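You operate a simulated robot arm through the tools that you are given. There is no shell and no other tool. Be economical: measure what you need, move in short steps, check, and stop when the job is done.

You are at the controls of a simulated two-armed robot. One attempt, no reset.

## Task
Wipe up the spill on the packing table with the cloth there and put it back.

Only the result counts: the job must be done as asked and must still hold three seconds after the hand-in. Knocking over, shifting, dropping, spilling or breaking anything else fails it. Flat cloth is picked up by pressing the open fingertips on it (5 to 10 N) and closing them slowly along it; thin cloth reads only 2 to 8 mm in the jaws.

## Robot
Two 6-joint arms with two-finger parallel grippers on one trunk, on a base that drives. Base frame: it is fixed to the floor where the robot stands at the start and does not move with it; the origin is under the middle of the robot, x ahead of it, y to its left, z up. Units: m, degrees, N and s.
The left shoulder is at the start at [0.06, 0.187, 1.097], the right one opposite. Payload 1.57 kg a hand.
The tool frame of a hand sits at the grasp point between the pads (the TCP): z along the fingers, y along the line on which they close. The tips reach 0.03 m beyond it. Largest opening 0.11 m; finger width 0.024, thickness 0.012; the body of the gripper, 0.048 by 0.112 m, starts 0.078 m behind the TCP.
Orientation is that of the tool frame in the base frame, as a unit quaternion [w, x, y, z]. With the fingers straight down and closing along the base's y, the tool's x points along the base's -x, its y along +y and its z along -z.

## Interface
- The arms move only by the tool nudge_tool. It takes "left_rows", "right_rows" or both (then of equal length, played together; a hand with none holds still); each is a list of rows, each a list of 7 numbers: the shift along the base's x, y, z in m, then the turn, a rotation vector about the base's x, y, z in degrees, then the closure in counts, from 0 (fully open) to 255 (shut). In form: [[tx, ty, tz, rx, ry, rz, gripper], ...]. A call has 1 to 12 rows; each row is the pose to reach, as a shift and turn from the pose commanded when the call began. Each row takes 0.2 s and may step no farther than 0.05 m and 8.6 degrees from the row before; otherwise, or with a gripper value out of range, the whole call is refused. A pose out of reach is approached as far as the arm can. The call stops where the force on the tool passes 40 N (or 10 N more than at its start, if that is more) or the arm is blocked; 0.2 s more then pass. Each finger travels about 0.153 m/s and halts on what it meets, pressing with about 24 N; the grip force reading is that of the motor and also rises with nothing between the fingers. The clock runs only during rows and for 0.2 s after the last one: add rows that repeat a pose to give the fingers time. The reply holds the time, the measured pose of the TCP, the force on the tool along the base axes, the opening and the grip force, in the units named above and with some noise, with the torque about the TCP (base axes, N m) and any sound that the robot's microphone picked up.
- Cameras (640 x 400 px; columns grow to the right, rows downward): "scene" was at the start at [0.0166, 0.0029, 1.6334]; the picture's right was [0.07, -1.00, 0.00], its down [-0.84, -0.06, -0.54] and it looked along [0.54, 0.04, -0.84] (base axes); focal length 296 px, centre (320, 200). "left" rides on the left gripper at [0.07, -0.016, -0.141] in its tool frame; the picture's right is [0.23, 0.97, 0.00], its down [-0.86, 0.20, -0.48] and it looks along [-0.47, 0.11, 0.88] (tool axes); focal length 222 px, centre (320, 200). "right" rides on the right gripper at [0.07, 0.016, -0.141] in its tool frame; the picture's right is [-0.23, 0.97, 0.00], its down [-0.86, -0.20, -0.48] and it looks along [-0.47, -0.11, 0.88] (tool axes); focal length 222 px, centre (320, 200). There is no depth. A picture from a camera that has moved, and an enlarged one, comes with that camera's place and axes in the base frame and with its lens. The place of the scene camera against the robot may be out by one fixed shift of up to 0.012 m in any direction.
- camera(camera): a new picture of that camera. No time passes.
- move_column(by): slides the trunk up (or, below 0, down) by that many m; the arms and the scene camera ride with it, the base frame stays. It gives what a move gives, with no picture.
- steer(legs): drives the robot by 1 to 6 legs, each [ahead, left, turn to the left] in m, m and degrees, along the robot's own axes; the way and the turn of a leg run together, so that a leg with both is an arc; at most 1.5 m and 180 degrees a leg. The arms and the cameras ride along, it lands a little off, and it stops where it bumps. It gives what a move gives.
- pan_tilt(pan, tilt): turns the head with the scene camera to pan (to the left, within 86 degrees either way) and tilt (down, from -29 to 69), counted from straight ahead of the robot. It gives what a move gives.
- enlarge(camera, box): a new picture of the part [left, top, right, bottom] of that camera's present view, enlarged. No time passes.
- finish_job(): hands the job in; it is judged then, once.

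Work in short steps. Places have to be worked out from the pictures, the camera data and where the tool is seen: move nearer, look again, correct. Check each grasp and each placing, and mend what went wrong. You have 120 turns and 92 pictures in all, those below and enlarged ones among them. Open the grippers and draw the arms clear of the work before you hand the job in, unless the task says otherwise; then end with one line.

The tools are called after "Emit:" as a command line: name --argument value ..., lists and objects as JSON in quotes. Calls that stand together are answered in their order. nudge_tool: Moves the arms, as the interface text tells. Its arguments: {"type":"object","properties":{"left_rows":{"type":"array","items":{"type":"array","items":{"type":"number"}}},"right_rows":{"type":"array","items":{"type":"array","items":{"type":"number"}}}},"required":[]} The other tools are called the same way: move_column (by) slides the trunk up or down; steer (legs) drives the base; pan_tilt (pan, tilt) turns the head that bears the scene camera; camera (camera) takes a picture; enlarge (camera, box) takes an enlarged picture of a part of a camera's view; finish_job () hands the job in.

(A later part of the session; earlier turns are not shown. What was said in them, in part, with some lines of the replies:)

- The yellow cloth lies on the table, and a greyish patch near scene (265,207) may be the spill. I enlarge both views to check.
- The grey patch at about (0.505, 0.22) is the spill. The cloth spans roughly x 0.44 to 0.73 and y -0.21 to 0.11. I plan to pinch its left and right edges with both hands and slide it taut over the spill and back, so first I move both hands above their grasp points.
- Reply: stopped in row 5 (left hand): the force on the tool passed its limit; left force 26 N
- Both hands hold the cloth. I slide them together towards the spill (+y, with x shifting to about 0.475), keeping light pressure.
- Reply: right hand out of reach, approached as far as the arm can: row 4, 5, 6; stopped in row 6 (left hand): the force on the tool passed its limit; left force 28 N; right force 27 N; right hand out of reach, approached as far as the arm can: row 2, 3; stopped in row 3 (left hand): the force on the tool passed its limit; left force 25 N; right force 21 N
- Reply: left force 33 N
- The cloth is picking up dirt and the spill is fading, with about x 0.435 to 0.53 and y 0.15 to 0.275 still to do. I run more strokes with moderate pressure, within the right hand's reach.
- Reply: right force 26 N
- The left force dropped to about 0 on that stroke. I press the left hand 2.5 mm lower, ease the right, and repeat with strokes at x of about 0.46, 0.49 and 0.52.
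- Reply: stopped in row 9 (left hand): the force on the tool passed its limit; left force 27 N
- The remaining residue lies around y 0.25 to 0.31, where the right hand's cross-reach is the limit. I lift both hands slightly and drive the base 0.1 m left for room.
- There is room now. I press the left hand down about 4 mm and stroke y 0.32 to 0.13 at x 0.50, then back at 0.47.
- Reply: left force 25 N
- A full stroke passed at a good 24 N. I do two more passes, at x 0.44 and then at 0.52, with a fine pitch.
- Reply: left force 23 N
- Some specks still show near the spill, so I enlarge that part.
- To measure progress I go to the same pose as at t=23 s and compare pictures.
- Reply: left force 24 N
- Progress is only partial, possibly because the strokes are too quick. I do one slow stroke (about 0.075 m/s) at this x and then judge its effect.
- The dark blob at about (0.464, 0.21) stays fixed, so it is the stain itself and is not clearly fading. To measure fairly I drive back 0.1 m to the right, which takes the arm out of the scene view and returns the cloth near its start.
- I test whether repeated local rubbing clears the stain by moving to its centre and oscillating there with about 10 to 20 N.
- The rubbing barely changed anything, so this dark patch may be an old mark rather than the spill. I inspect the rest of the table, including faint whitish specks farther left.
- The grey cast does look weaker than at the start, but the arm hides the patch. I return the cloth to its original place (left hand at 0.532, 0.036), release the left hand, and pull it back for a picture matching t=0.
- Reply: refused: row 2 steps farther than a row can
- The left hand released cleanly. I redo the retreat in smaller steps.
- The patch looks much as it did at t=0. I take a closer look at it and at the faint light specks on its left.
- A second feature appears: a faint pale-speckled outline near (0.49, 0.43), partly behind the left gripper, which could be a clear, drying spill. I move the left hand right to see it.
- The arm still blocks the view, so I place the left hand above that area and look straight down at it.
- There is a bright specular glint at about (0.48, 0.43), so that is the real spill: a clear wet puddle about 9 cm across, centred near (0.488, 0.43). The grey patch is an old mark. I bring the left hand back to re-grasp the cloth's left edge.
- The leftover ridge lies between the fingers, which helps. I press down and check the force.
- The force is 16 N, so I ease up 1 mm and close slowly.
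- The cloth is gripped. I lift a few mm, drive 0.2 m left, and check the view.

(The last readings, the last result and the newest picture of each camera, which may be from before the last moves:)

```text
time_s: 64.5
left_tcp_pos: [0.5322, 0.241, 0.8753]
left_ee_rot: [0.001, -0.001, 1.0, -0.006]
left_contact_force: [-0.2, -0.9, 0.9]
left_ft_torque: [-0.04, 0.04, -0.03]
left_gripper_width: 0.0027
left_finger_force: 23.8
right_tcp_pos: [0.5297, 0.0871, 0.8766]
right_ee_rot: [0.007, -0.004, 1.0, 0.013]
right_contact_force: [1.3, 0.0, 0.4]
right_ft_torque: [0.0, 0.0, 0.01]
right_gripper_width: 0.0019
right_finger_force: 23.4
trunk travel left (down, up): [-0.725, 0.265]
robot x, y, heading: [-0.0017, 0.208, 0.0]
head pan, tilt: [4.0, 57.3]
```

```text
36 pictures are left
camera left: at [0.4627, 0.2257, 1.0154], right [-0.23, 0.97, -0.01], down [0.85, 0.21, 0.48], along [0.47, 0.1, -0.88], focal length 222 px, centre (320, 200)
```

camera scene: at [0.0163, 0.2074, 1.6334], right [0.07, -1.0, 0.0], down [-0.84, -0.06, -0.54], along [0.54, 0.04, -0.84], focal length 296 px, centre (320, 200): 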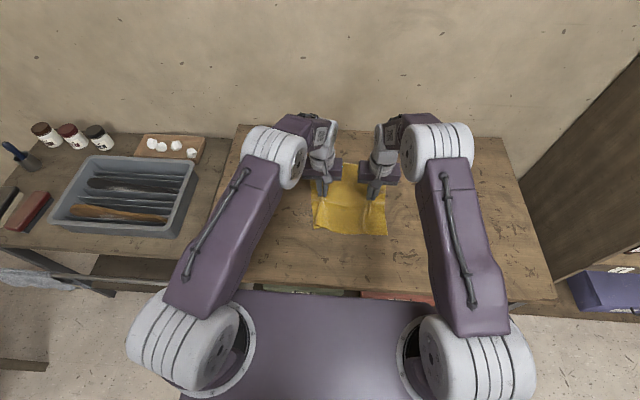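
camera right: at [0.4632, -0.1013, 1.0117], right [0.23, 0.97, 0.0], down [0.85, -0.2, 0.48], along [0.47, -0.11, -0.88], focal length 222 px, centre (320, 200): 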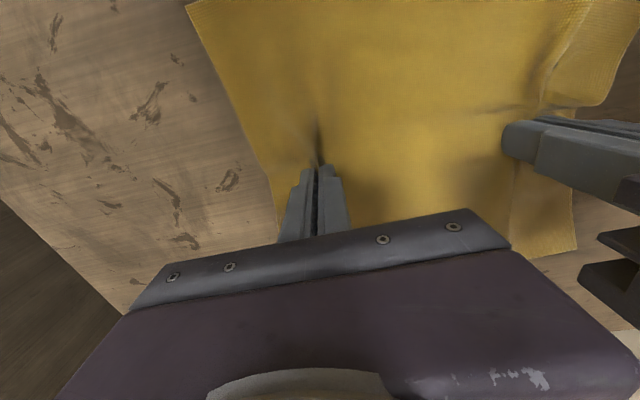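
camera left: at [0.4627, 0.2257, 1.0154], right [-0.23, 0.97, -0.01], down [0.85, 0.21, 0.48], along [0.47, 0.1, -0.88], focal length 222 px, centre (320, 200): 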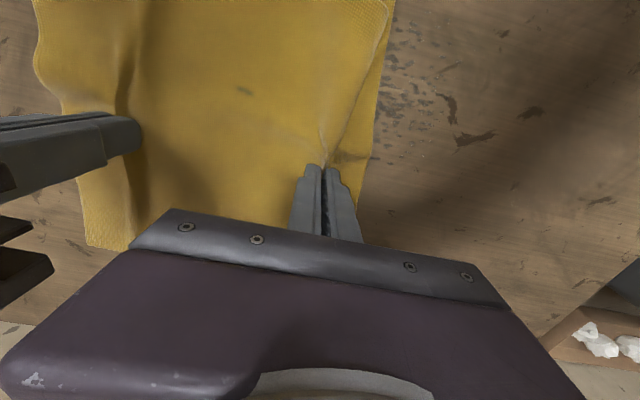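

All clear. I slide toward the clear puddle at x of about 0.488 with pressure, through y 0.48 and back.

Emit:
nudge_tool --left_rows '[[-0.022, 0.035, -0.001, 0, 0, 0, 255], [-0.044, 0.07, -0.003, 0, 0, 0, 255], [-0.044, 0.1, -0.0035, 0, 0, 0, 255], [-0.044, 0.13, -0.0035, 0, 0, 0, 255], [-0.044, 0.16, -0.0035, 0, 0, 0, 255], [-0.044, 0.19, -0.0035, 0, 0, 0, 255], [-0.044, 0.22, -0.0035, 0, 0, 0, 255], [-0.044, 0.245, -0.0035, 0, 0, 0, 255], [-0.062, 0.245, -0.0035, 0, 0, 0, 255], [-0.062, 0.21, -0.0035, 0, 0, 0, 255], [-0.062, 0.175, -0.0035, 0, 0, 0, 255], [-0.062, 0.14, -0.0035, 0, 0, 0, 255]]' --right_rows '[[-0.022, 0.035, -0.001, 0, 0, 0, 255], [-0.044, 0.07, -0.002, 0, 0, 0, 255], [-0.044, 0.1, -0.002, 0, 0, 0, 255], [-0.044, 0.13, -0.002, 0, 0, 0, 255], [-0.044, 0.16, -0.002, 0, 0, 0, 255], [-0.044, 0.19, -0.002, 0, 0, 0, 255], [-0.044, 0.22, -0.002, 0, 0, 0, 255], [-0.044, 0.245, -0.002, 0, 0, 0, 255], [-0.062, 0.245, -0.002, 0, 0, 0, 255], [-0.062, 0.21, -0.002, 0, 0, 0, 255], [-0.062, 0.175, -0.002, 0, 0, 0, 255], [-0.062, 0.14, -0.002, 0, 0, 0, 255]]'

Emit:
camera --camera "left"

Emit:
camera --camera "scene"

```text
time_s: 67.1
left_tcp_pos: [0.4706, 0.3756, 0.8738]
left_ee_rot: [0.001, -0.001, 1.0, -0.004]
left_contact_force: [-0.3, -0.9, -0.6]
left_ft_torque: [0.03, -0.05, -0.02]
left_gripper_width: 0.0027
left_finger_force: 24.2
right_tcp_pos: [0.4681, 0.2264, 0.8726]
right_ee_rot: [0.007, -0.003, 1.0, 0.013]
right_contact_force: [-1.1, 0.0, -0.3]
right_ft_torque: [0.0, -0.03, -0.03]
right_gripper_width: 0.0019
right_finger_force: 23.8
trunk travel left (down, up): [-0.725, 0.265]
robot x, y, heading: [-0.0014, 0.204, 0.2]
head pan, tilt: [4.0, 57.3]
```

```text
35 pictures are left
camera left: at [0.4013, 0.3617, 1.0141], right [-0.23, 0.97, -0.01], down [0.85, 0.21, 0.48], along [0.47, 0.1, -0.88], focal length 222 px, centre (320, 200)
```

left: 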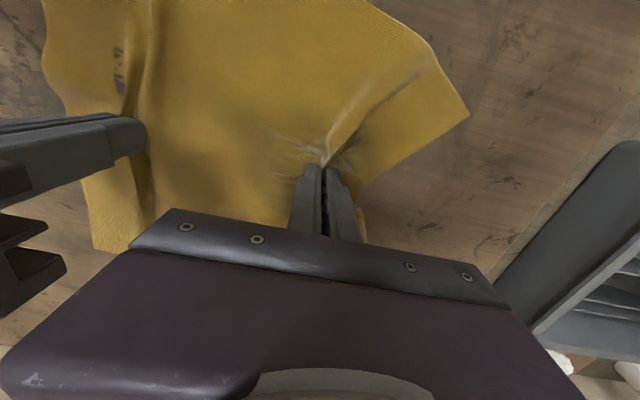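

```text
34 pictures are left
camera scene: at [0.0155, 0.2053, 1.6334], right [0.07, -1.0, 0.0], down [-0.84, -0.06, -0.54], along [0.54, 0.04, -0.84], focal length 296 px, centre (320, 200)
```

scene: 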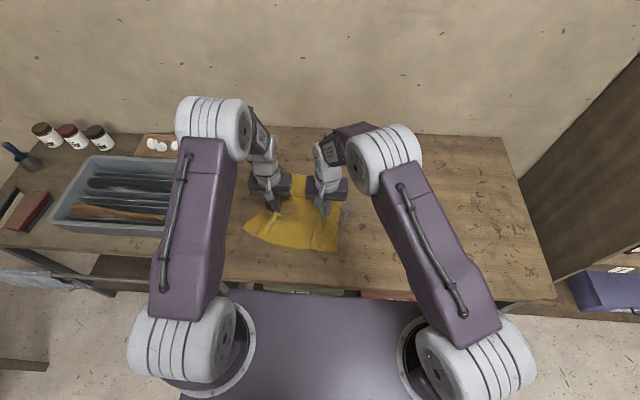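

The force was about 0 there, so I press 3 mm more and do dense lanes at x 0.47, 0.45, 0.50 and 0.52 over y 0.38 to 0.485.

Emit:
nudge_tool --left_rows '[[0, 0, -0.0025, 0, 0, 0, 255], [0, 0.035, -0.0025, 0, 0, 0, 255], [0, 0.07, -0.0025, 0, 0, 0, 255], [0, 0.105, -0.0025, 0, 0, 0, 255], [-0.018, 0.105, -0.0025, 0, 0, 0, 255], [-0.018, 0.07, -0.0025, 0, 0, 0, 255], [-0.018, 0.035, -0.0025, 0, 0, 0, 255], [-0.018, 0, -0.0025, 0, 0, 0, 255], [0.018, 0, -0.0025, 0, 0, 0, 255], [0.018, 0.035, -0.0025, 0, 0, 0, 255], [0.018, 0.07, -0.0025, 0, 0, 0, 255], [0.018, 0.105, -0.0025, 0, 0, 0, 255]]' --right_rows '[[0, 0, 0, 0, 0, 0, 255], [0, 0.035, 0, 0, 0, 0, 255], [0, 0.07, 0, 0, 0, 0, 255], [0, 0.105, 0, 0, 0, 0, 255], [-0.018, 0.105, 0, 0, 0, 0, 255], [-0.018, 0.07, 0, 0, 0, 0, 255], [-0.018, 0.035, 0, 0, 0, 0, 255], [-0.018, 0, 0, 0, 0, 0, 255], [0.018, 0, 0, 0, 0, 0, 255], [0.018, 0.035, 0, 0, 0, 0, 255], [0.018, 0.07, 0, 0, 0, 0, 255], [0.018, 0.105, 0, 0, 0, 0, 255]]'

Emit:
nudge_tool --left_rows '[[0.018, 0, 0, 0, 0, 0, 255], [0.018, -0.035, 0, 0, 0, 0, 255], [0.018, -0.07, 0, 0, 0, 0, 255], [0.018, -0.105, 0, 0, 0, 0, 255], [0.034, -0.105, 0, 0, 0, 0, 255], [0.034, -0.07, 0, 0, 0, 0, 255], [0.034, -0.035, 0, 0, 0, 0, 255], [0.034, 0, 0, 0, 0, 0, 255], [0.05, 0, 0, 0, 0, 0, 255], [0.05, -0.035, 0, 0, 0, 0, 255], [0.05, -0.07, 0, 0, 0, 0, 255], [0.05, -0.105, 0, 0, 0, 0, 255]]' --right_rows '[[0.018, 0, 0, 0, 0, 0, 255], [0.018, -0.035, 0, 0, 0, 0, 255], [0.018, -0.07, 0, 0, 0, 0, 255], [0.018, -0.105, 0, 0, 0, 0, 255], [0.034, -0.105, 0, 0, 0, 0, 255], [0.034, -0.07, 0, 0, 0, 0, 255], [0.034, -0.035, 0, 0, 0, 0, 255], [0.034, 0, 0, 0, 0, 0, 255], [0.05, 0, 0, 0, 0, 0, 255], [0.05, -0.035, 0, 0, 0, 0, 255], [0.05, -0.07, 0, 0, 0, 0, 255], [0.05, -0.105, 0, 0, 0, 0, 255]]'

Emit:
camera --camera "left"

```text
time_s: 68.7
left_tcp_pos: [0.4518, 0.4376, 0.871]
left_ee_rot: [0.001, -0.003, 1.0, -0.005]
left_contact_force: [-8.8, -0.4, 26.8]
left_ft_torque: [0.1, 0.29, 0.06]
left_gripper_width: 0.0027
left_finger_force: 24.1
right_tcp_pos: [0.4493, 0.2814, 0.875]
right_ee_rot: [0.008, -0.004, 1.0, 0.014]
right_contact_force: [-0.7, 1.5, 0.4]
right_ft_torque: [0.07, 0.03, 0.02]
right_gripper_width: 0.0021
right_finger_force: 23.0
trunk travel left (down, up): [-0.725, 0.265]
robot x, y, heading: [-0.0008, 0.2068, 0.4]
head pan, tilt: [4.0, 57.3]
stopped in row 7 (left hand): the force on the tool passed its limit (the readings are from after the stop); the commanded pose is now the measured one
```

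```text
time_s: 69.7
left_tcp_pos: [0.4723, 0.3372, 0.8712]
left_ee_rot: [0.002, -0.002, 1.0, -0.005]
left_contact_force: [-10.1, 1.1, 25.9]
left_ft_torque: [0.2, 0.33, 0.03]
left_gripper_width: 0.003
left_finger_force: 24.1
right_tcp_pos: [0.4704, 0.1795, 0.8753]
right_ee_rot: [0.008, -0.004, 1.0, 0.013]
right_contact_force: [-0.3, 3.9, -0.4]
right_ft_torque: [0.11, 0.05, 0.0]
right_gripper_width: 0.0018
right_finger_force: 23.6
trunk travel left (down, up): [-0.725, 0.265]
robot x, y, heading: [-0.0043, 0.2072, 0.3]
head pan, tilt: [4.0, 57.3]
stopped in row 5 (left hand): the force on the tool passed its limit (the readings are from after the stop); the commanded pose is now the measured one
```

```text
33 pictures are left
camera left: at [0.4018, 0.3216, 1.0118], right [-0.23, 0.97, -0.01], down [0.85, 0.21, 0.48], along [0.47, 0.1, -0.88], focal length 222 px, centre (320, 200)
```

left: 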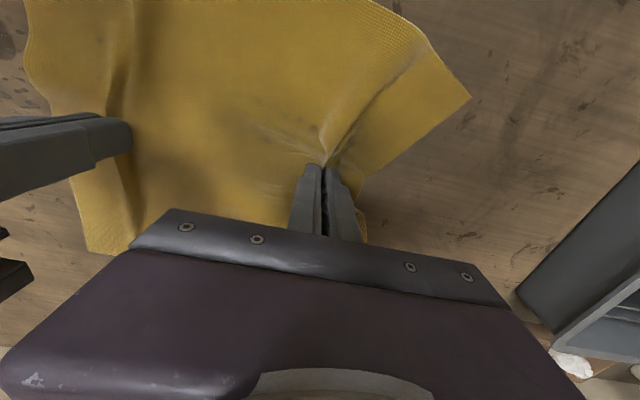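

That was too much pressure, so I'll ease off by 1 mm. First I check what's left of the puddle.

Emit:
enlarge --camera "left" --box '[350, 90, 590, 250]'

Emit:
nudge_tool --left_rows '[[0.01, 0.04, 0.0012, 0, 0, 0, 255], [0.012, 0.075, 0.0012, 0, 0, 0, 255], [0.012, 0.11, 0.0012, 0, 0, 0, 255], [0.012, 0.145, 0.0012, 0, 0, 0, 255], [0.028, 0.145, 0.0012, 0, 0, 0, 255], [0.028, 0.11, 0.0012, 0, 0, 0, 255], [0.028, 0.075, 0.0012, 0, 0, 0, 255], [0.028, 0.04, 0.0012, 0, 0, 0, 255], [0.044, 0.04, 0.0012, 0, 0, 0, 255], [0.044, 0.075, 0.0012, 0, 0, 0, 255], [0.044, 0.11, 0.0012, 0, 0, 0, 255], [0.044, 0.145, 0.0012, 0, 0, 0, 255]]' --right_rows '[[0.01, 0.04, 0, 0, 0, 0, 255], [0.012, 0.075, 0, 0, 0, 0, 255], [0.012, 0.11, 0, 0, 0, 0, 255], [0.012, 0.145, 0, 0, 0, 0, 255], [0.028, 0.145, 0, 0, 0, 0, 255], [0.028, 0.11, 0, 0, 0, 0, 255], [0.028, 0.075, 0, 0, 0, 0, 255], [0.028, 0.04, 0, 0, 0, 0, 255], [0.044, 0.04, 0, 0, 0, 0, 255], [0.044, 0.075, 0, 0, 0, 0, 255], [0.044, 0.11, 0, 0, 0, 0, 255], [0.044, 0.145, 0, 0, 0, 0, 255]]'

```text
2.50 times, centred on (470, 170) of left
camera zoom: at [0.4018, 0.3216, 1.0118], right [-0.23, 0.97, -0.01], down [0.85, 0.21, 0.48], along [0.47, 0.1, -0.88], focal length 555 px, centre (-55, 275)
```

zoom: 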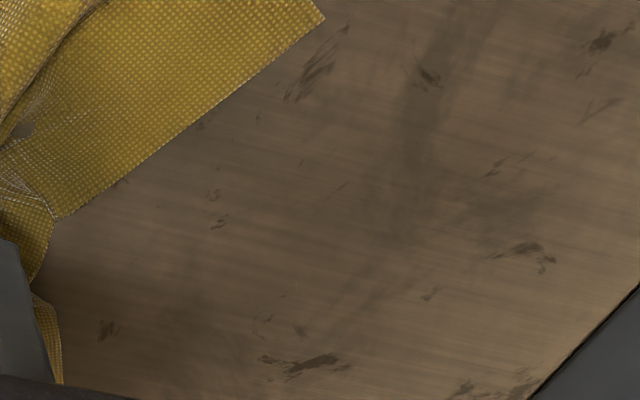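

```text
time_s: 72.3
left_tcp_pos: [0.519, 0.4792, 0.8715]
left_ee_rot: [0.002, -0.002, 1.0, -0.006]
left_contact_force: [1.0, -16.1, 15.3]
left_ft_torque: [-0.5, -0.06, -0.06]
left_gripper_width: 0.0027
left_finger_force: 24.1
right_tcp_pos: [0.5068, 0.3196, 0.8758]
right_ee_rot: [0.006, -0.003, 1.0, 0.014]
right_contact_force: [0.6, 9.7, -1.0]
right_ft_torque: [0.31, -0.05, 0.03]
right_gripper_width: 0.0019
right_finger_force: 24.1
right hand out of reach, approached as far as the arm can: row 12
trunk travel left (down, up): [-0.725, 0.265]
robot x, y, heading: [-0.0024, 0.2029, 0.4]
head pan, tilt: [4.0, 57.3]
```

The speckled puddle outline is already gone there. I make a return stroke at the far lane and then re-inspect.

Emit:
nudge_tool --left_rows '[[0.012, -0.01, 0, 0, 0, 0, 255], [0.012, -0.04, 0, 0, 0, 0, 255], [0.012, -0.07, 0, 0, 0, 0, 255], [0.012, -0.1, 0, 0, 0, 0, 255], [0.012, -0.14, 0.001, 0, 0, 0, 255], [0.012, -0.18, 0.003, 0, 0, 0, 255], [0.013, -0.21, 0.0045, 0, 0, 0, 255], [0.013, -0.238, 0.0045, 0, 0, 0, 255]]' --right_rows '[[0.015, -0.01, 0, 0, 0, 0, 255], [0.015, -0.035, 0, 0, 0, 0, 255], [0.015, -0.065, 0, 0, 0, 0, 255], [0.015, -0.095, 0, 0, 0, 0, 255], [0.015, -0.135, 0, 0, 0, 0, 255], [0.015, -0.175, 0, 0, 0, 0, 255], [0.02, -0.205, 0, 0, 0, 0, 255], [0.022, -0.233, 0, 0, 0, 0, 255]]'

Emit:
enlarge --camera "left" --box '[350, 60, 640, 250]'

Emit:
camera --camera "scene"

```text
time_s: 74.1
left_tcp_pos: [0.5317, 0.2401, 0.8728]
left_ee_rot: [0.003, -0.002, 1.0, -0.007]
left_contact_force: [8.5, -19.2, 1.7]
left_ft_torque: [-0.6, -0.32, 0.06]
left_gripper_width: 0.003
left_finger_force: 24.0
right_tcp_pos: [0.5898, 0.0877, 0.883]
right_ee_rot: [0.002, -0.003, 1.0, 0.016]
right_contact_force: [-9.1, 21.0, -1.9]
right_ft_torque: [0.66, 0.27, 0.14]
right_gripper_width: 0.0019
right_finger_force: 23.6
right hand out of reach, approached as far as the arm can: row 1, 2, 3, 4, 5, 6, 7, 8
trunk travel left (down, up): [-0.725, 0.265]
robot x, y, heading: [-0.0026, 0.2068, 0.3]
head pan, tilt: [4.0, 57.3]
```

```text
2.11 times, centred on (495, 155) of left
camera zoom: at [0.461, 0.225, 1.014], right [-0.23, 0.97, -0.02], down [0.85, 0.21, 0.48], along [0.47, 0.1, -0.88], focal length 468 px, centre (-48, 295)
```

zoom: 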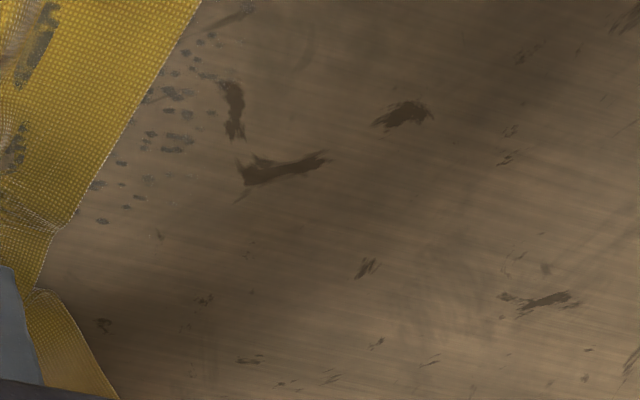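

```text
30 pictures are left
camera scene: at [0.0159, 0.2056, 1.633], right [0.08, -1.0, 0.0], down [-0.84, -0.06, -0.54], along [0.54, 0.04, -0.84], focal length 296 px, centre (320, 200)
```

scene: 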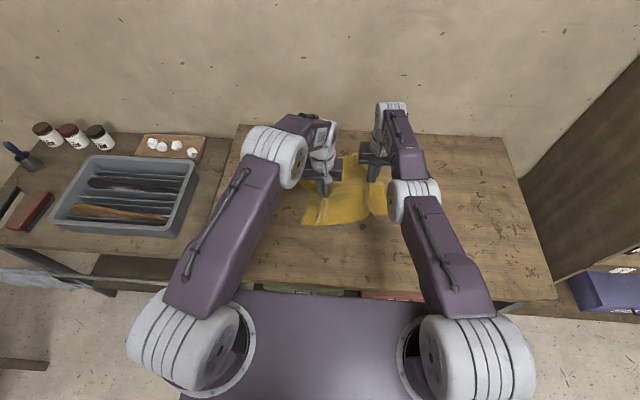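

The puddle area looks clean. The right arm, however, ran near its limit and now sits at x 0.59 instead of 0.53. I command it gently back towards the robot.

Emit:
nudge_tool --right_rows '[[0, -0.01, 0.003, 0, 0, 0, 255], [-0.01, -0.015, 0.005, 0, 0, 0, 255], [-0.02, -0.02, 0.005, 0, 0, 0, 255], [-0.03, -0.02, 0.005, 0, 0, 0, 255]]'

Emit:
camera --camera "scene"

```text
time_s: 75.1
left_tcp_pos: [0.5342, 0.2417, 0.8735]
left_ee_rot: [0.005, -0.004, 1.0, -0.008]
left_contact_force: [16.7, -35.7, 2.4]
left_ft_torque: [-1.17, -0.49, 0.41]
left_gripper_width: 0.0068
left_finger_force: 24.5
right_tcp_pos: [0.5957, 0.0784, 0.8886]
right_ee_rot: [0.005, -0.004, 1.0, 0.017]
right_contact_force: [-16.9, 35.9, -3.7]
right_ft_torque: [1.15, 0.52, 0.12]
right_gripper_width: 0.0042
right_finger_force: 24.1
right hand out of reach, approached as far as the arm can: row 2, 3, 4
trunk travel left (down, up): [-0.725, 0.265]
robot x, y, heading: [-0.0029, 0.2074, 0.7]
head pan, tilt: [4.0, 57.3]
```

```text
29 pictures are left
camera scene: at [0.0161, 0.2083, 1.6334], right [0.08, -1.0, 0.0], down [-0.84, -0.06, -0.54], along [0.54, 0.04, -0.84], focal length 296 px, centre (320, 200)
```

scene: 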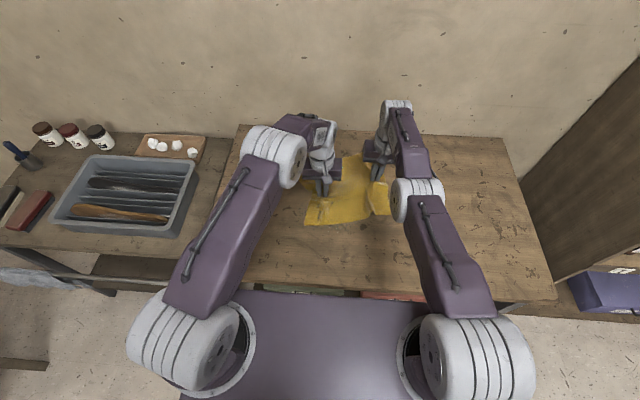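

The right arm is stretched straight and stuck, and the tension is 36 N. I relieve it with the left hand, then open the right gripper and raise that arm to get out of the singular pose.

Emit:
nudge_tool --left_rows '[[0.006, -0.015, 0.001, 0, 0, 0, 255], [0.01, -0.03, 0.001, 0, 0, 0, 255], [0.01, -0.03, 0.001, 0, 0, 0, 255], [0.01, -0.03, 0.001, 0, 0, 0, 255], [0.01, -0.03, 0.001, 0, 0, 0, 255]]' --right_rows '[[0, 0, 0, 0, 0, 0, 255], [0, 0, 0, 0, 0, 0, 255], [0, 0, 0, 0, 0, 0, 225], [0, 0, 0, 0, 0, 0, 180], [0, 0, 0, 0, 0, 0, 139]]'

Emit:
nudge_tool --right_rows '[[0, 0, 0.03, 0, 0, 0, 139], [0, 0, 0.06, 0, 0, 0, 139], [0, 0, 0.1, 0, 0, 0, 139], [0, -0.02, 0.13, 0, 0, 0, 139], [0, -0.05, 0.13, 0, 0, 0, 139], [0, -0.08, 0.13, 0, 0, 0, 139]]'

Emit:
camera --camera "scene"

```text
time_s: 76.3
left_tcp_pos: [0.5402, 0.2137, 0.8755]
left_ee_rot: [0.001, -0.002, 1.0, -0.005]
left_contact_force: [0.0, 0.5, 0.7]
left_ft_torque: [0.02, -0.02, 0.0]
left_gripper_width: 0.0026
left_finger_force: 23.8
right_tcp_pos: [0.5951, 0.0735, 0.89]
right_ee_rot: [0.006, -0.003, 1.0, 0.014]
right_contact_force: [1.3, -0.2, -1.2]
right_ft_torque: [-0.01, 0.01, -0.03]
right_gripper_width: 0.05
right_finger_force: 0.0
trunk travel left (down, up): [-0.725, 0.265]
robot x, y, heading: [-0.0001, 0.2076, 0.2]
head pan, tilt: [4.0, 57.3]
```

```text
time_s: 77.7
left_tcp_pos: [0.5399, 0.2146, 0.8755]
left_ee_rot: [0.001, -0.001, 1.0, -0.005]
left_contact_force: [-1.4, 0.1, 0.2]
left_ft_torque: [0.04, 0.0, -0.01]
left_gripper_width: 0.0026
left_finger_force: 24.3
right_tcp_pos: [0.5953, -0.0047, 1.0221]
right_ee_rot: [0.004, -0.004, 1.0, 0.014]
right_contact_force: [0.6, 0.0, -0.1]
right_ft_torque: [-0.02, 0.0, -0.02]
right_gripper_width: 0.0501
right_finger_force: 0.1
right hand out of reach, approached as far as the arm can: row 2, 3
trunk travel left (down, up): [-0.725, 0.265]
robot x, y, heading: [0.0011, 0.21, 0.1]
head pan, tilt: [4.0, 57.3]
```

```text
28 pictures are left
camera scene: at [0.016, 0.2076, 1.6334], right [0.08, -1.0, 0.0], down [-0.84, -0.06, -0.54], along [0.54, 0.04, -0.84], focal length 296 px, centre (320, 200)
```

scene: 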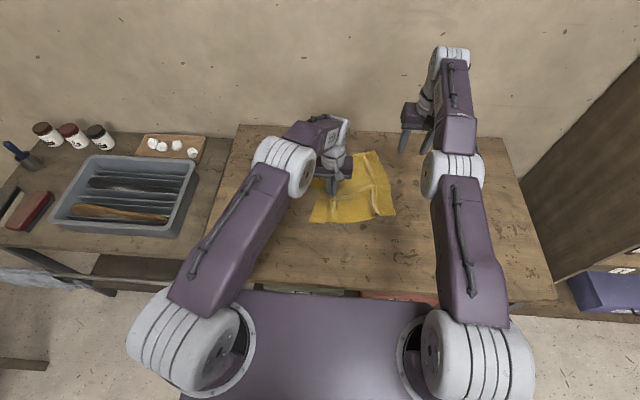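

The right hand is free and the cloth lies nearly flat, turned slightly. I retract the right hand to a normal posture.

Emit:
nudge_tool --right_rows '[[-0.02, 0, 0.02, 0, 0, 0, 139], [-0.05, 0, 0.03, 0, 0, 0, 139], [-0.08, 0, 0.04, 0, 0, 0, 139], [-0.11, 0, 0.05, 0, 0, 0, 139], [-0.14, 0, 0.05, 0, 0, 0, 139], [-0.17, 0, 0.05, 0, 0, 0, 139], [-0.19, 0, 0.05, 0, 0, 0, 139]]'

Emit:
camera --camera "scene"

```text
time_s: 79.3
left_tcp_pos: [0.5411, 0.2154, 0.8761]
left_ee_rot: [0.001, -0.002, 1.0, -0.006]
left_contact_force: [-0.4, -0.6, 0.8]
left_ft_torque: [0.0, 0.04, 0.05]
left_gripper_width: 0.0028
left_finger_force: 23.8
right_tcp_pos: [0.59, -0.0093, 1.0632]
right_ee_rot: [0.005, -0.004, 1.0, 0.014]
right_contact_force: [0.4, -0.5, 0.0]
right_ft_torque: [0.01, 0.03, 0.01]
right_gripper_width: 0.0505
right_finger_force: 0.2
right hand out of reach, approached as far as the arm can: row 1, 2, 3, 4, 5, 6, 7
trunk travel left (down, up): [-0.725, 0.265]
robot x, y, heading: [0.0016, 0.2052, 0.1]
head pan, tilt: [4.0, 57.3]
```

```text
27 pictures are left
camera scene: at [0.0162, 0.2084, 1.6334], right [0.08, -1.0, 0.0], down [-0.84, -0.06, -0.54], along [0.54, 0.04, -0.84], focal length 296 px, centre (320, 200)
```

scene: 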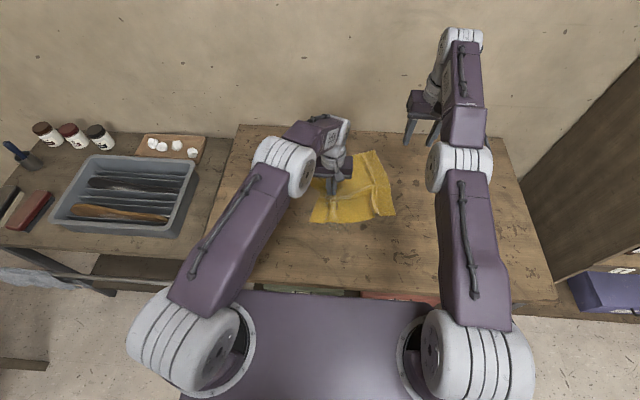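

The right arm resists moving radially in its stretched pose. I try lateral and vertical motion together with tool pitch to break out, well clear of everything.

Emit:
nudge_tool --right_rows '[[0, -0.04, 0.02, 0, 6, 0, 139], [0, -0.08, 0.04, 0, 12, 0, 139], [0, -0.12, 0.06, 0, 18, 0, 139], [0, -0.16, 0.08, 0, 24, 0, 139], [0, -0.16, 0.08, 0, 24, 0, 139]]'

Emit:
camera --camera "scene"

```text
time_s: 80.5
left_tcp_pos: [0.5404, 0.2143, 0.8757]
left_ee_rot: [0.0, -0.001, 1.0, -0.005]
left_contact_force: [0.1, -0.5, -0.1]
left_ft_torque: [0.0, 0.01, -0.02]
left_gripper_width: 0.0028
left_finger_force: 23.6
right_tcp_pos: [0.4876, -0.1057, 1.1059]
right_ee_rot: [-0.156, -0.001, 0.988, 0.013]
right_contact_force: [0.1, -0.7, -0.3]
right_ft_torque: [0.02, -0.02, -0.01]
right_gripper_width: 0.0501
right_finger_force: 0.2
right hand out of reach, approached as far as the arm can: row 1, 2, 3, 4, 5
trunk travel left (down, up): [-0.725, 0.265]
robot x, y, heading: [-0.0001, 0.203, 0.2]
head pan, tilt: [4.0, 57.3]
```

```text
26 pictures are left
camera scene: at [0.0162, 0.2079, 1.6334], right [0.08, -1.0, 0.0], down [-0.84, -0.06, -0.54], along [0.54, 0.04, -0.84], focal length 296 px, centre (320, 200)
```

scene: 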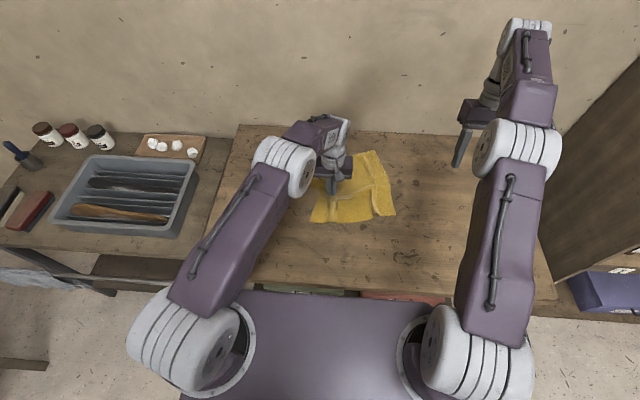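

It's coming loose (x is 0.49 now). I continue upward and inward a little, staying away from the shelf on the right.

Emit:
nudge_tool --right_rows '[[-0.02, 0, 0.03, 0, 6, 0, 139], [-0.04, 0.0, 0.06, 0, 12, 0, 139], [-0.06, 0.0, 0.09, 0, 18, 0, 139], [-0.06, 0.0, 0.12, 0, 18, 0, 139], [-0.06, 0.0, 0.12, 0, 18, 0, 139]]'

Emit:
camera --camera "scene"

```text
time_s: 81.7
left_tcp_pos: [0.5417, 0.2139, 0.8753]
left_ee_rot: [0.001, -0.002, 1.0, -0.006]
left_contact_force: [0.0, 0.5, -0.7]
left_ft_torque: [-0.01, 0.01, -0.02]
left_gripper_width: 0.0028
left_finger_force: 23.9
right_tcp_pos: [0.3769, -0.091, 1.1758]
right_ee_rot: [-0.307, 0.001, 0.952, 0.014]
right_contact_force: [0.0, 0.0, 0.2]
right_ft_torque: [-0.01, 0.0, -0.01]
right_gripper_width: 0.05
right_finger_force: 0.0
right hand out of reach, approached as far as the arm can: row 1, 2, 3, 4, 5
trunk travel left (down, up): [-0.725, 0.265]
robot x, y, heading: [-0.0027, 0.2045, 0.4]
head pan, tilt: [4.0, 57.3]
```

```text
25 pictures are left
camera scene: at [0.0167, 0.2084, 1.6334], right [0.08, -1.0, 0.0], down [-0.84, -0.06, -0.54], along [0.54, 0.04, -0.84], focal length 296 px, centre (320, 200)
```

scene: 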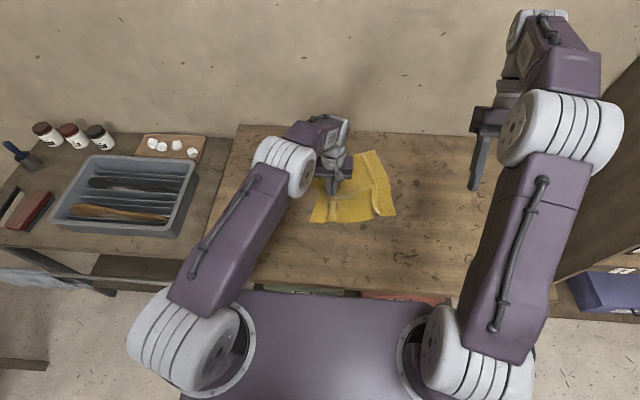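

The arm is still straight. Moving the tool up only straightens the elbow more, so going down should let the forearm droop back to a proper bend.

Emit:
nudge_tool --right_rows '[[0, 0.02, -0.045, 0, 0, 0, 139], [0, 0.04, -0.09, 0, 0, 0, 139], [0, 0.04, -0.135, 0, -6, 0, 139], [0, 0.04, -0.17, 0, -12, 0, 139], [0, 0.04, -0.2, 0, -18, 0, 139]]'

Emit:
camera --camera "scene"

```text
time_s: 82.9
left_tcp_pos: [0.5407, 0.215, 0.8753]
left_ee_rot: [0.0, -0.002, 1.0, -0.005]
left_contact_force: [-0.1, 0.0, 0.3]
left_ft_torque: [-0.01, 0.01, 0.01]
left_gripper_width: 0.0028
left_finger_force: 23.7
right_tcp_pos: [0.3789, -0.0521, 0.9784]
right_ee_rot: [-0.156, -0.002, 0.988, 0.013]
right_contact_force: [0.2, -1.0, 0.0]
right_ft_torque: [0.0, -0.02, 0.01]
right_gripper_width: 0.0499
right_finger_force: 0.1
trunk travel left (down, up): [-0.725, 0.265]
robot x, y, heading: [-0.0011, 0.206, 0.4]
head pan, tilt: [4.0, 57.3]
```

```text
24 pictures are left
camera scene: at [0.0158, 0.2084, 1.6334], right [0.08, -1.0, 0.0], down [-0.84, -0.06, -0.54], along [0.54, 0.04, -0.84], focal length 296 px, centre (320, 200)
```

scene: 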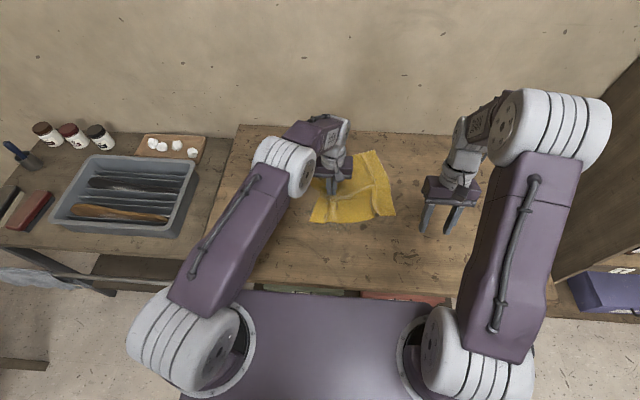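

The right arm is back in a normal posture. The cloth is now turned about +14° with its right edge near (0.53, 0.017). I level the right tool and bring it above (0.54, 0.05).

Emit:
nudge_tool --right_rows '[[0.02, 0.015, 0, 0, -6, 0, 139], [0.045, 0.03, 0, 0, -12, 0, 139], [0.075, 0.047, -0.005, 0, -18, 0, 139], [0.105, 0.066, -0.01, 0, -18, 0, 139], [0.135, 0.085, -0.015, 0, -18, 0, 139], [0.161, 0.1, -0.02, 0, -18, 0, 139], [0.161, 0.1, -0.04, 0, -18, 0, 139]]'

Emit:
camera --camera "right"

Emit:
camera --camera "scene"

```text
time_s: 84.5
left_tcp_pos: [0.5413, 0.2137, 0.8748]
left_ee_rot: [0.002, -0.002, 1.0, -0.006]
left_contact_force: [0.1, -0.3, 0.3]
left_ft_torque: [0.03, 0.01, 0.02]
left_gripper_width: 0.0027
left_finger_force: 23.9
right_tcp_pos: [0.54, 0.0478, 0.9345]
right_ee_rot: [0.001, -0.003, 1.0, 0.013]
right_contact_force: [0.0, 0.0, 0.7]
right_ft_torque: [-0.01, 0.04, 0.02]
right_gripper_width: 0.0501
right_finger_force: 0.0
trunk travel left (down, up): [-0.725, 0.265]
robot x, y, heading: [0.0003, 0.2075, 0.3]
head pan, tilt: [4.0, 57.3]
```

```text
23 pictures are left
camera right: at [0.4712, 0.0591, 1.0763], right [0.22, 0.98, 0.03], down [0.86, -0.21, 0.47], along [0.47, -0.08, -0.88], focal length 222 px, centre (320, 200)
```

right: 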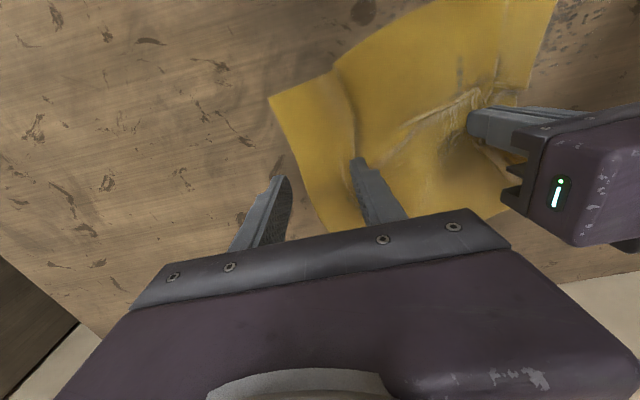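

```text
22 pictures are left
camera scene: at [0.0164, 0.208, 1.6334], right [0.08, -1.0, 0.0], down [-0.84, -0.06, -0.54], along [0.54, 0.04, -0.84], focal length 296 px, centre (320, 200)
```

scene: 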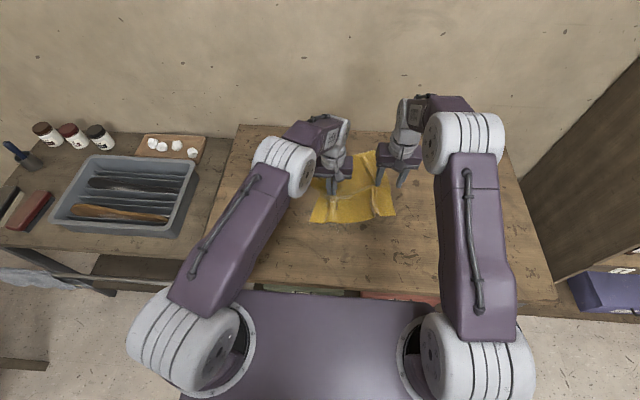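

The cloth's right edge at x 0.54 is near y 0.027, so I shift the right hand 3 cm inward and press down.

Emit:
nudge_tool --right_rows '[[0, 0.03, 0, 0, 0, 0, 139], [0, 0.03, -0.03, 0, 0, 0, 139], [0, 0.03, -0.05, 0, 0, 0, 139], [0, 0.03, -0.058, 0, 0, 0, 139], [0, 0.03, -0.062, 0, 0, 0, 139], [0, 0.03, -0.0645, 0, 0, 0, 139], [0, 0.03, -0.0645, 0, 0, 0, 139]]'

Emit:
camera --camera "right"

```text
time_s: 86.1
left_tcp_pos: [0.5395, 0.2144, 0.8758]
left_ee_rot: [0.001, -0.002, 1.0, -0.005]
left_contact_force: [-0.7, -0.6, 0.5]
left_ft_torque: [0.03, 0.01, -0.01]
left_gripper_width: 0.0028
left_finger_force: 24.0
right_tcp_pos: [0.5395, 0.0781, 0.8739]
right_ee_rot: [0.001, -0.003, 1.0, 0.013]
right_contact_force: [-0.5, 0.7, 0.3]
right_ft_torque: [-0.01, 0.01, 0.01]
right_gripper_width: 0.0498
right_finger_force: 0.0
trunk travel left (down, up): [-0.725, 0.265]
robot x, y, heading: [0.0001, 0.2082, 0.4]
head pan, tilt: [4.0, 57.3]
```

```text
21 pictures are left
camera right: at [0.471, 0.0899, 1.0144], right [0.22, 0.98, 0.03], down [0.86, -0.21, 0.47], along [0.47, -0.08, -0.88], focal length 222 px, centre (320, 200)
```

right: 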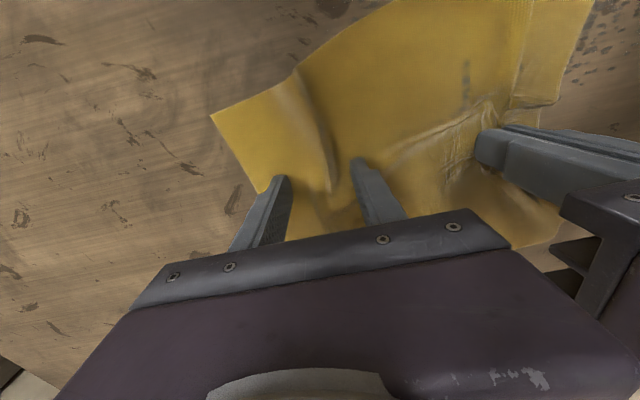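

Both fingers are over the cloth with the ridge between them. I press a bit further and close slowly.

Emit:
nudge_tool --right_rows '[[0, 0, -0.0015, 0, 0, 0, 139], [0, 0, -0.0028, 0, 0, 0, 145], [0, 0, -0.0028, 0, 0, 0, 157], [0, 0, -0.0028, 0, 0, 0, 169], [0, 0, -0.0028, 0, 0, 0, 181], [0, 0, -0.0028, 0, 0, 0, 193], [0, 0, -0.0028, 0, 0, 0, 205], [0, 0, -0.0028, 0, 0, 0, 217], [0, 0, -0.0028, 0, 0, 0, 229], [0, 0, -0.0028, 0, 0, 0, 241], [0, 0, -0.0028, 0, 0, 0, 255], [0, 0, -0.0028, 0, 0, 0, 255]]'

Emit:
camera --camera "right"

```text
time_s: 88.7
left_tcp_pos: [0.5403, 0.2148, 0.8764]
left_ee_rot: [0.001, -0.002, 1.0, -0.005]
left_contact_force: [0.2, -1.3, -0.2]
left_ft_torque: [0.0, 0.01, 0.05]
left_gripper_width: 0.0028
left_finger_force: 23.9
right_tcp_pos: [0.5403, 0.0784, 0.8717]
right_ee_rot: [0.001, -0.003, 1.0, 0.014]
right_contact_force: [0.2, -0.2, 9.4]
right_ft_torque: [-0.11, -0.01, 0.01]
right_gripper_width: 0.0026
right_finger_force: 23.7
trunk travel left (down, up): [-0.725, 0.265]
robot x, y, heading: [0.0016, 0.204, 0.2]
head pan, tilt: [4.0, 57.3]
```

```text
20 pictures are left
camera right: at [0.4704, 0.0901, 1.0123], right [0.22, 0.98, 0.03], down [0.86, -0.21, 0.47], along [0.47, -0.08, -0.88], focal length 222 px, centre (320, 200)
```

right: 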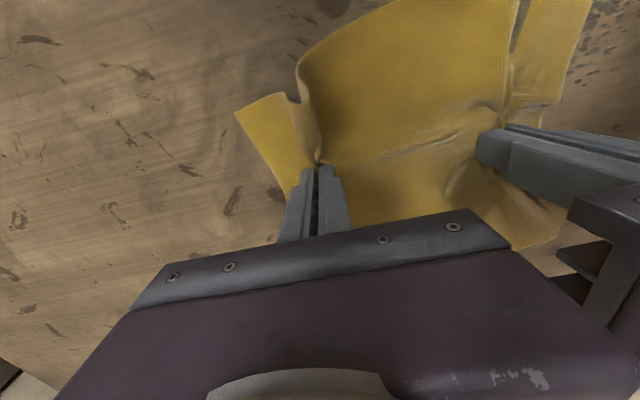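

Both hands grip the cloth. I lift slightly and drive 0.2 m back to the right.

Emit:
nudge_tool --right_rows '[[0, 0, 0.002, 0, 0, 0, 255], [0, 0, 0.005, 0, 0, 0, 255]]'

Emit:
steer --legs '[[0, -0.2, 0]]'

Emit:
camera --camera "scene"

```text
time_s: 89.3
left_tcp_pos: [0.5402, 0.2143, 0.8756]
left_ee_rot: [0.001, -0.002, 1.0, -0.005]
left_contact_force: [-0.6, -1.5, 1.6]
left_ft_torque: [-0.02, -0.04, 0.01]
left_gripper_width: 0.0029
left_finger_force: 24.0
right_tcp_pos: [0.5404, 0.0787, 0.8756]
right_ee_rot: [0.0, -0.003, 1.0, 0.013]
right_contact_force: [0.2, 0.2, -0.2]
right_ft_torque: [0.03, 0.0, -0.01]
right_gripper_width: 0.0025
right_finger_force: 24.0
trunk travel left (down, up): [-0.725, 0.265]
robot x, y, heading: [0.0033, 0.2072, 0.6]
head pan, tilt: [4.0, 57.3]
```

```text
time_s: 91.0
left_tcp_pos: [0.5416, 0.0069, 0.8759]
left_ee_rot: [0.001, 0.001, 1.0, -0.006]
left_contact_force: [-0.2, -0.8, 0.6]
left_ft_torque: [0.0, -0.01, -0.01]
left_gripper_width: 0.0029
left_finger_force: 23.9
right_tcp_pos: [0.5407, -0.1296, 0.8756]
right_ee_rot: [0.0, -0.002, 1.0, 0.013]
right_contact_force: [-0.1, 0.7, 0.5]
right_ft_torque: [0.04, -0.03, 0.03]
right_gripper_width: 0.0028
right_finger_force: 23.5
trunk travel left (down, up): [-0.725, 0.265]
robot x, y, heading: [-0.0005, 0.0011, 0.1]
head pan, tilt: [4.0, 57.3]
```

```text
19 pictures are left
camera scene: at [0.0168, 0.0036, 1.6334], right [0.07, -1.0, 0.0], down [-0.84, -0.06, -0.54], along [0.54, 0.04, -0.84], focal length 296 px, centre (320, 200)
```

scene: 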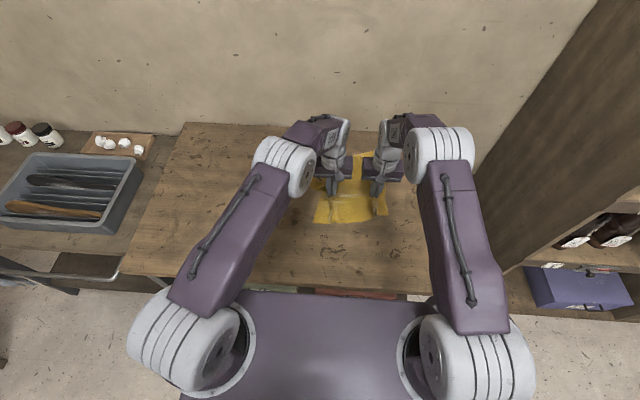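

I now straighten the cloth: the left hand goes to (0.532, 0.036) and the right hand to (0.504, -0.099).

Emit:
nudge_tool --left_rows '[[-0.003, 0.01, 0, 0, 0, 0, 255], [-0.006, 0.02, 0, 0, 0, 0, 255], [-0.01, 0.029, 0, 0, 0, 0, 255], [-0.01, 0.029, 0, 0, 0, 0, 255]]' --right_rows '[[-0.012, 0.01, 0, 0, 0, 0, 255], [-0.024, 0.02, 0, 0, 0, 0, 255], [-0.037, 0.03, 0, 0, 0, 0, 255], [-0.037, 0.03, 0, 0, 0, 0, 255]]'

Emit:
enlarge --camera "scene" --box '[230, 110, 470, 260]'

```text
time_s: 92.0
left_tcp_pos: [0.5321, 0.0349, 0.8769]
left_ee_rot: [0.001, 0.0, 1.0, -0.005]
left_contact_force: [0.5, -1.3, 0.0]
left_ft_torque: [-0.04, 0.02, 0.02]
left_gripper_width: 0.0029
left_finger_force: 24.2
right_tcp_pos: [0.5033, -0.0977, 0.8777]
right_ee_rot: [0.001, -0.002, 1.0, 0.013]
right_contact_force: [1.4, -0.5, 0.2]
right_ft_torque: [0.03, 0.03, 0.02]
right_gripper_width: 0.0027
right_finger_force: 22.9
trunk travel left (down, up): [-0.725, 0.265]
robot x, y, heading: [0.0021, 0.0048, 0.1]
head pan, tilt: [4.0, 57.3]
```

```text
2.67 times, centred on (350, 185) of scene
camera zoom: at [0.0171, 0.0033, 1.6334], right [0.07, -1.0, 0.0], down [-0.84, -0.06, -0.54], along [0.54, 0.04, -0.84], focal length 789 px, centre (240, 240)
```

zoom: 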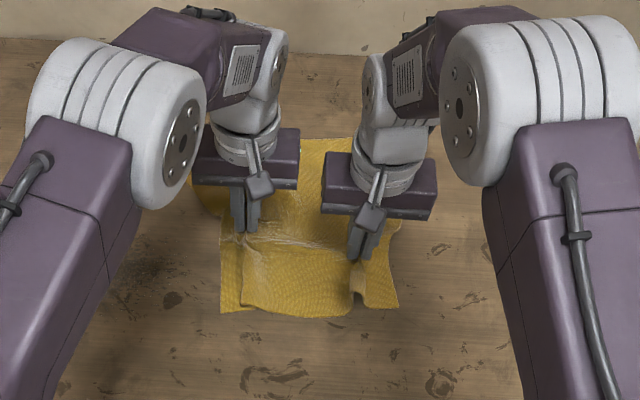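

The cloth is about square to its original place. I lower both hands to the table, open slowly, and lift.

Emit:
nudge_tool --left_rows '[[0, 0, -0.003, 0, 0, 0, 255], [0, 0, -0.003, 0, 0, 0, 240], [0, 0, -0.003, 0, 0, 0, 220], [0, 0, -0.003, 0, 0, 0, 200], [0, 0, -0.003, 0, 0, 0, 180], [0, 0, -0.003, 0, 0, 0, 160], [0, 0, -0.003, 0, 0, 0, 139], [0, 0, -0.003, 0, 0, 0, 139], [0, 0, 0.01, 0, 0, 0, 139], [0, 0, 0.04, 0, 0, 0, 139], [0, 0, 0.08, 0, 0, 0, 139]]' --right_rows '[[0, 0, -0.003, 0, 0, 0, 255], [0, 0, -0.003, 0, 0, 0, 240], [0, 0, -0.003, 0, 0, 0, 220], [0, 0, -0.003, 0, 0, 0, 200], [0, 0, -0.003, 0, 0, 0, 180], [0, 0, -0.003, 0, 0, 0, 160], [0, 0, -0.003, 0, 0, 0, 139], [0, 0, -0.003, 0, 0, 0, 139], [0, 0, 0.01, 0, 0, 0, 139], [0, 0, 0.04, 0, 0, 0, 139], [0, 0, 0.08, 0, 0, 0, 139]]'

Emit:
nudge_tool --left_rows '[[0, 0.0, 0.03, 0, 0, 0, 139], [-0.025, 0.025, 0.06, 0, 0, 0, 100], [-0.05, 0.05, 0.085, 0, 0, 0, 60], [-0.075, 0.08, 0.1, 0, 0, 0, 0], [-0.1, 0.11, 0.115, 0, 0, 0, 0], [-0.125, 0.14, 0.13, 0, 0, 0, 0], [-0.15, 0.17, 0.145, 0, 0, 0, 0], [-0.175, 0.2, 0.15, 0, 0, 0, 0], [-0.2, 0.23, 0.15, 0, 0, 0, 0], [-0.225, 0.26, 0.15, 0, 0, 0, 0], [-0.245, 0.29, 0.15, 0, 0, 0, 0]]' --right_rows '[[0, 0, 0.03, 0, 0, 0, 139], [-0.025, -0.015, 0.06, 0, 0, 0, 100], [-0.05, -0.04, 0.085, 0, 0, 0, 60], [-0.075, -0.06, 0.1, 0, 0, 0, 0], [-0.1, -0.08, 0.115, 0, 0, 0, 0], [-0.125, -0.1, 0.13, 0, 0, 0, 0], [-0.15, -0.12, 0.145, 0, 0, 0, 0], [-0.175, -0.14, 0.15, 0, 0, 0, 0], [-0.2, -0.16, 0.15, 0, 0, 0, 0], [-0.21, -0.18, 0.15, 0, 0, 0, 0], [-0.21, -0.18, 0.15, 0, 0, 0, 0]]'

Emit:
camera --camera "scene"

Emit:
enlarge --camera "scene" --box '[130, 110, 450, 310]'

```text
time_s: 94.4
left_tcp_pos: [0.5272, 0.0363, 0.9555]
left_ee_rot: [0.002, 0.001, 1.0, -0.005]
left_contact_force: [-1.2, -0.7, 0.0]
left_ft_torque: [-0.02, -0.06, -0.01]
left_gripper_width: 0.0501
left_finger_force: 0.0
right_tcp_pos: [0.5049, -0.1, 0.9562]
right_ee_rot: [0.001, -0.002, 1.0, 0.014]
right_contact_force: [-0.1, -0.3, -0.6]
right_ft_torque: [0.0, -0.02, -0.02]
right_gripper_width: 0.0504
right_finger_force: 0.0
trunk travel left (down, up): [-0.725, 0.265]
robot x, y, heading: [-0.002, -0.0022, 0.1]
head pan, tilt: [4.0, 57.3]
```

```text
time_s: 96.8
left_tcp_pos: [0.284, 0.3274, 1.1043]
left_ee_rot: [0.001, 0.001, 1.0, -0.006]
left_contact_force: [0.2, 0.1, 0.7]
left_ft_torque: [-0.01, -0.02, -0.02]
left_gripper_width: 0.1103
left_finger_force: 0.1
right_tcp_pos: [0.295, -0.2779, 1.1068]
right_ee_rot: [0.001, -0.002, 1.0, 0.013]
right_contact_force: [0.5, -0.1, 0.0]
right_ft_torque: [-0.04, 0.0, 0.01]
right_gripper_width: 0.1101
right_finger_force: 0.1
trunk travel left (down, up): [-0.725, 0.265]
robot x, y, heading: [-0.0007, -0.0003, 0.0]
head pan, tilt: [4.0, 57.3]
```

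```text
17 pictures are left
camera scene: at [0.0162, 0.0047, 1.6334], right [0.07, -1.0, 0.0], down [-0.84, -0.06, -0.54], along [0.54, 0.04, -0.84], focal length 296 px, centre (320, 200)
```

scene: 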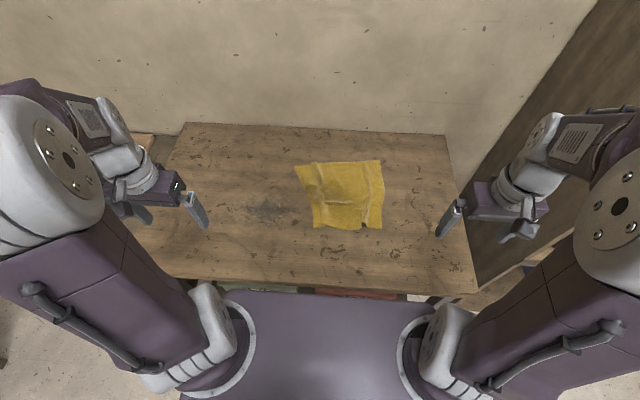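

```text
2.00 times, centred on (290, 210) of scene
camera zoom: at [0.0162, 0.0047, 1.6334], right [0.07, -1.0, 0.0], down [-0.84, -0.06, -0.54], along [0.54, 0.04, -0.84], focal length 592 px, centre (380, 180)
```

zoom: 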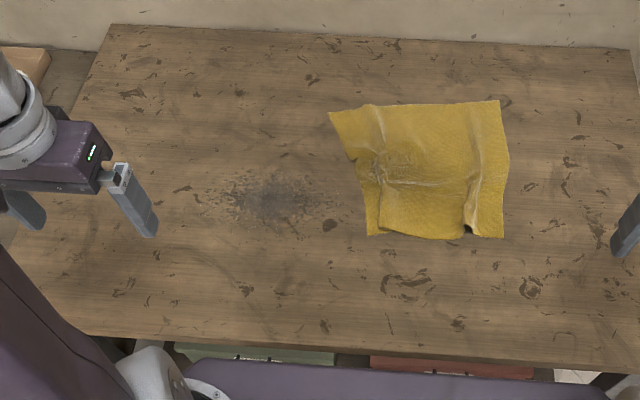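

The cloth is back within about 1.5 cm of its start. I now verify the puddle area with the same views that revealed it.

Emit:
nudge_tool --left_rows '[[0.02, 0.02, 0, 0, 0, 0, 0], [0.05, 0.04, 0, 0, 0, 0, 0], [0.08, 0.06, 0, 0, 0, 0, 0], [0.11, 0.08, -0.01, 0, 0, 0, 0], [0.14, 0.1, -0.03, 0, 0, 0, 0], [0.17, 0.11, -0.06, 0, 0, 0, 0], [0.2, 0.11, -0.08, 0, 0, 0, 0], [0.22, 0.11, -0.1, 0, 0, 0, 0]]'

Emit:
enlarge --camera "left" --box '[200, 40, 460, 210]'

Emit:
enlarge --camera "scene" --box '[160, 160, 256, 220]'

```text
time_s: 98.6
left_tcp_pos: [0.5069, 0.436, 1.0014]
left_ee_rot: [0.0, 0.0, 1.0, -0.006]
left_contact_force: [0.6, -0.4, 0.0]
left_ft_torque: [0.0, -0.01, 0.01]
left_gripper_width: 0.1102
left_finger_force: 0.0
right_tcp_pos: [0.2961, -0.2788, 1.1072]
right_ee_rot: [-0.001, -0.001, 1.0, 0.012]
right_contact_force: [-0.2, 0.4, -0.8]
right_ft_torque: [-0.01, -0.01, 0.01]
right_gripper_width: 0.1101
right_finger_force: 0.1
trunk travel left (down, up): [-0.725, 0.265]
robot x, y, heading: [0.0019, -0.0002, 0.4]
head pan, tilt: [4.0, 57.3]
```

```text
2.35 times, centred on (330, 125) of left
camera zoom: at [0.4373, 0.4218, 1.1432], right [-0.23, 0.97, -0.01], down [0.85, 0.2, 0.48], along [0.47, 0.1, -0.88], focal length 523 px, centre (296, 376)
```

zoom: 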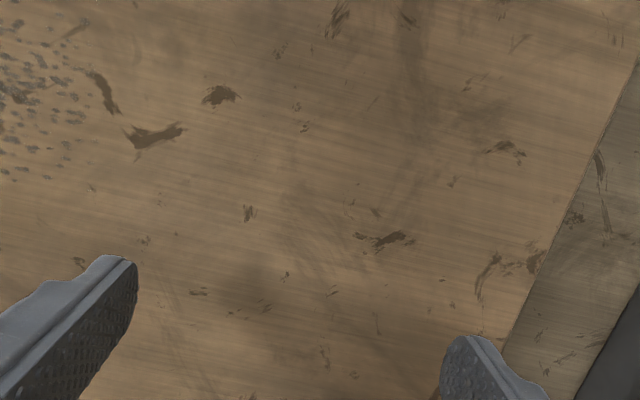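

```text
6.67 times, centred on (208, 190) of scene
camera zoom: at [0.018, 0.0041, 1.6334], right [0.07, -1.0, 0.0], down [-0.84, -0.06, -0.54], along [0.54, 0.04, -0.84], focal length 1972 px, centre (1067, 267)
```

zoom: 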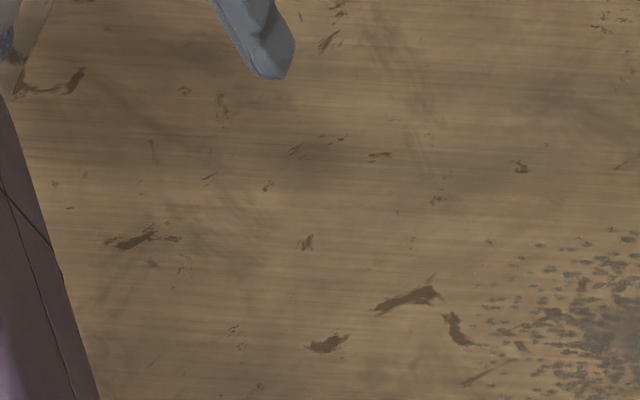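

The glint and pale outline are gone, so the spill is wiped up. I draw the left arm clear, then hand in.

Emit:
nudge_tool --left_rows '[[-0.02, 0, 0.03, 0, 0, 0, 0], [-0.05, -0.01, 0.06, 0, 0, 0, 0], [-0.08, -0.03, 0.08, 0, 0, 0, 0], [-0.11, -0.05, 0.1, 0, 0, 0, 0], [-0.14, -0.07, 0.1, 0, 0, 0, 0], [-0.17, -0.09, 0.1, 0, 0, 0, 0], [-0.2, -0.11, 0.1, 0, 0, 0, 0], [-0.22, -0.11, 0.1, 0, 0, 0, 0]]'

Emit:
camera --camera "scene"

```text
time_s: 100.4
left_tcp_pos: [0.2866, 0.327, 1.1074]
left_ee_rot: [0.0, 0.0, 1.0, -0.006]
left_contact_force: [0.1, -0.3, 0.0]
left_ft_torque: [0.0, -0.03, -0.01]
left_gripper_width: 0.1098
left_finger_force: 0.1
right_tcp_pos: [0.2947, -0.2784, 1.1066]
right_ee_rot: [0.001, -0.001, 1.0, 0.014]
right_contact_force: [0.2, 0.1, 0.3]
right_ft_torque: [-0.02, 0.01, 0.03]
right_gripper_width: 0.1101
right_finger_force: 0.0
trunk travel left (down, up): [-0.725, 0.265]
robot x, y, heading: [0.0015, -0.0027, -0.0]
head pan, tilt: [4.0, 57.3]
```

```text
13 pictures are left
camera scene: at [0.0159, 0.0036, 1.6334], right [0.07, -1.0, 0.0], down [-0.84, -0.06, -0.54], along [0.54, 0.04, -0.84], focal length 296 px, centre (320, 200)
```

scene: 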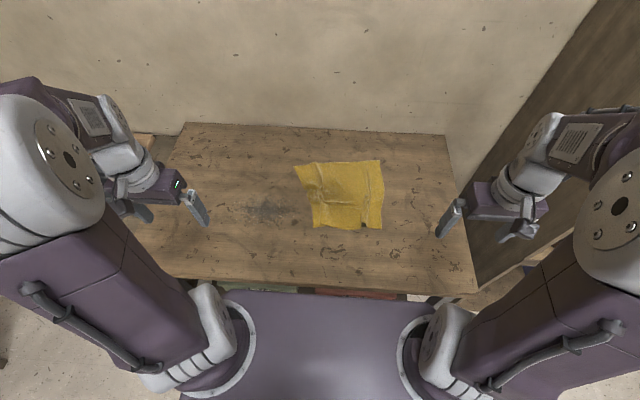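

The spill is gone, the cloth lies in its place, both grippers are open, and the arms are clear. I hand in.

Emit:
finish_job

```text
The job is handed in.
```

I wiped up the clear spill and put the cloth back about 1.5 cm from where it started, though it lies a bit wrinkled; the dark grey patch didn't shift with rubbing, so I took it for an old mark and left it.
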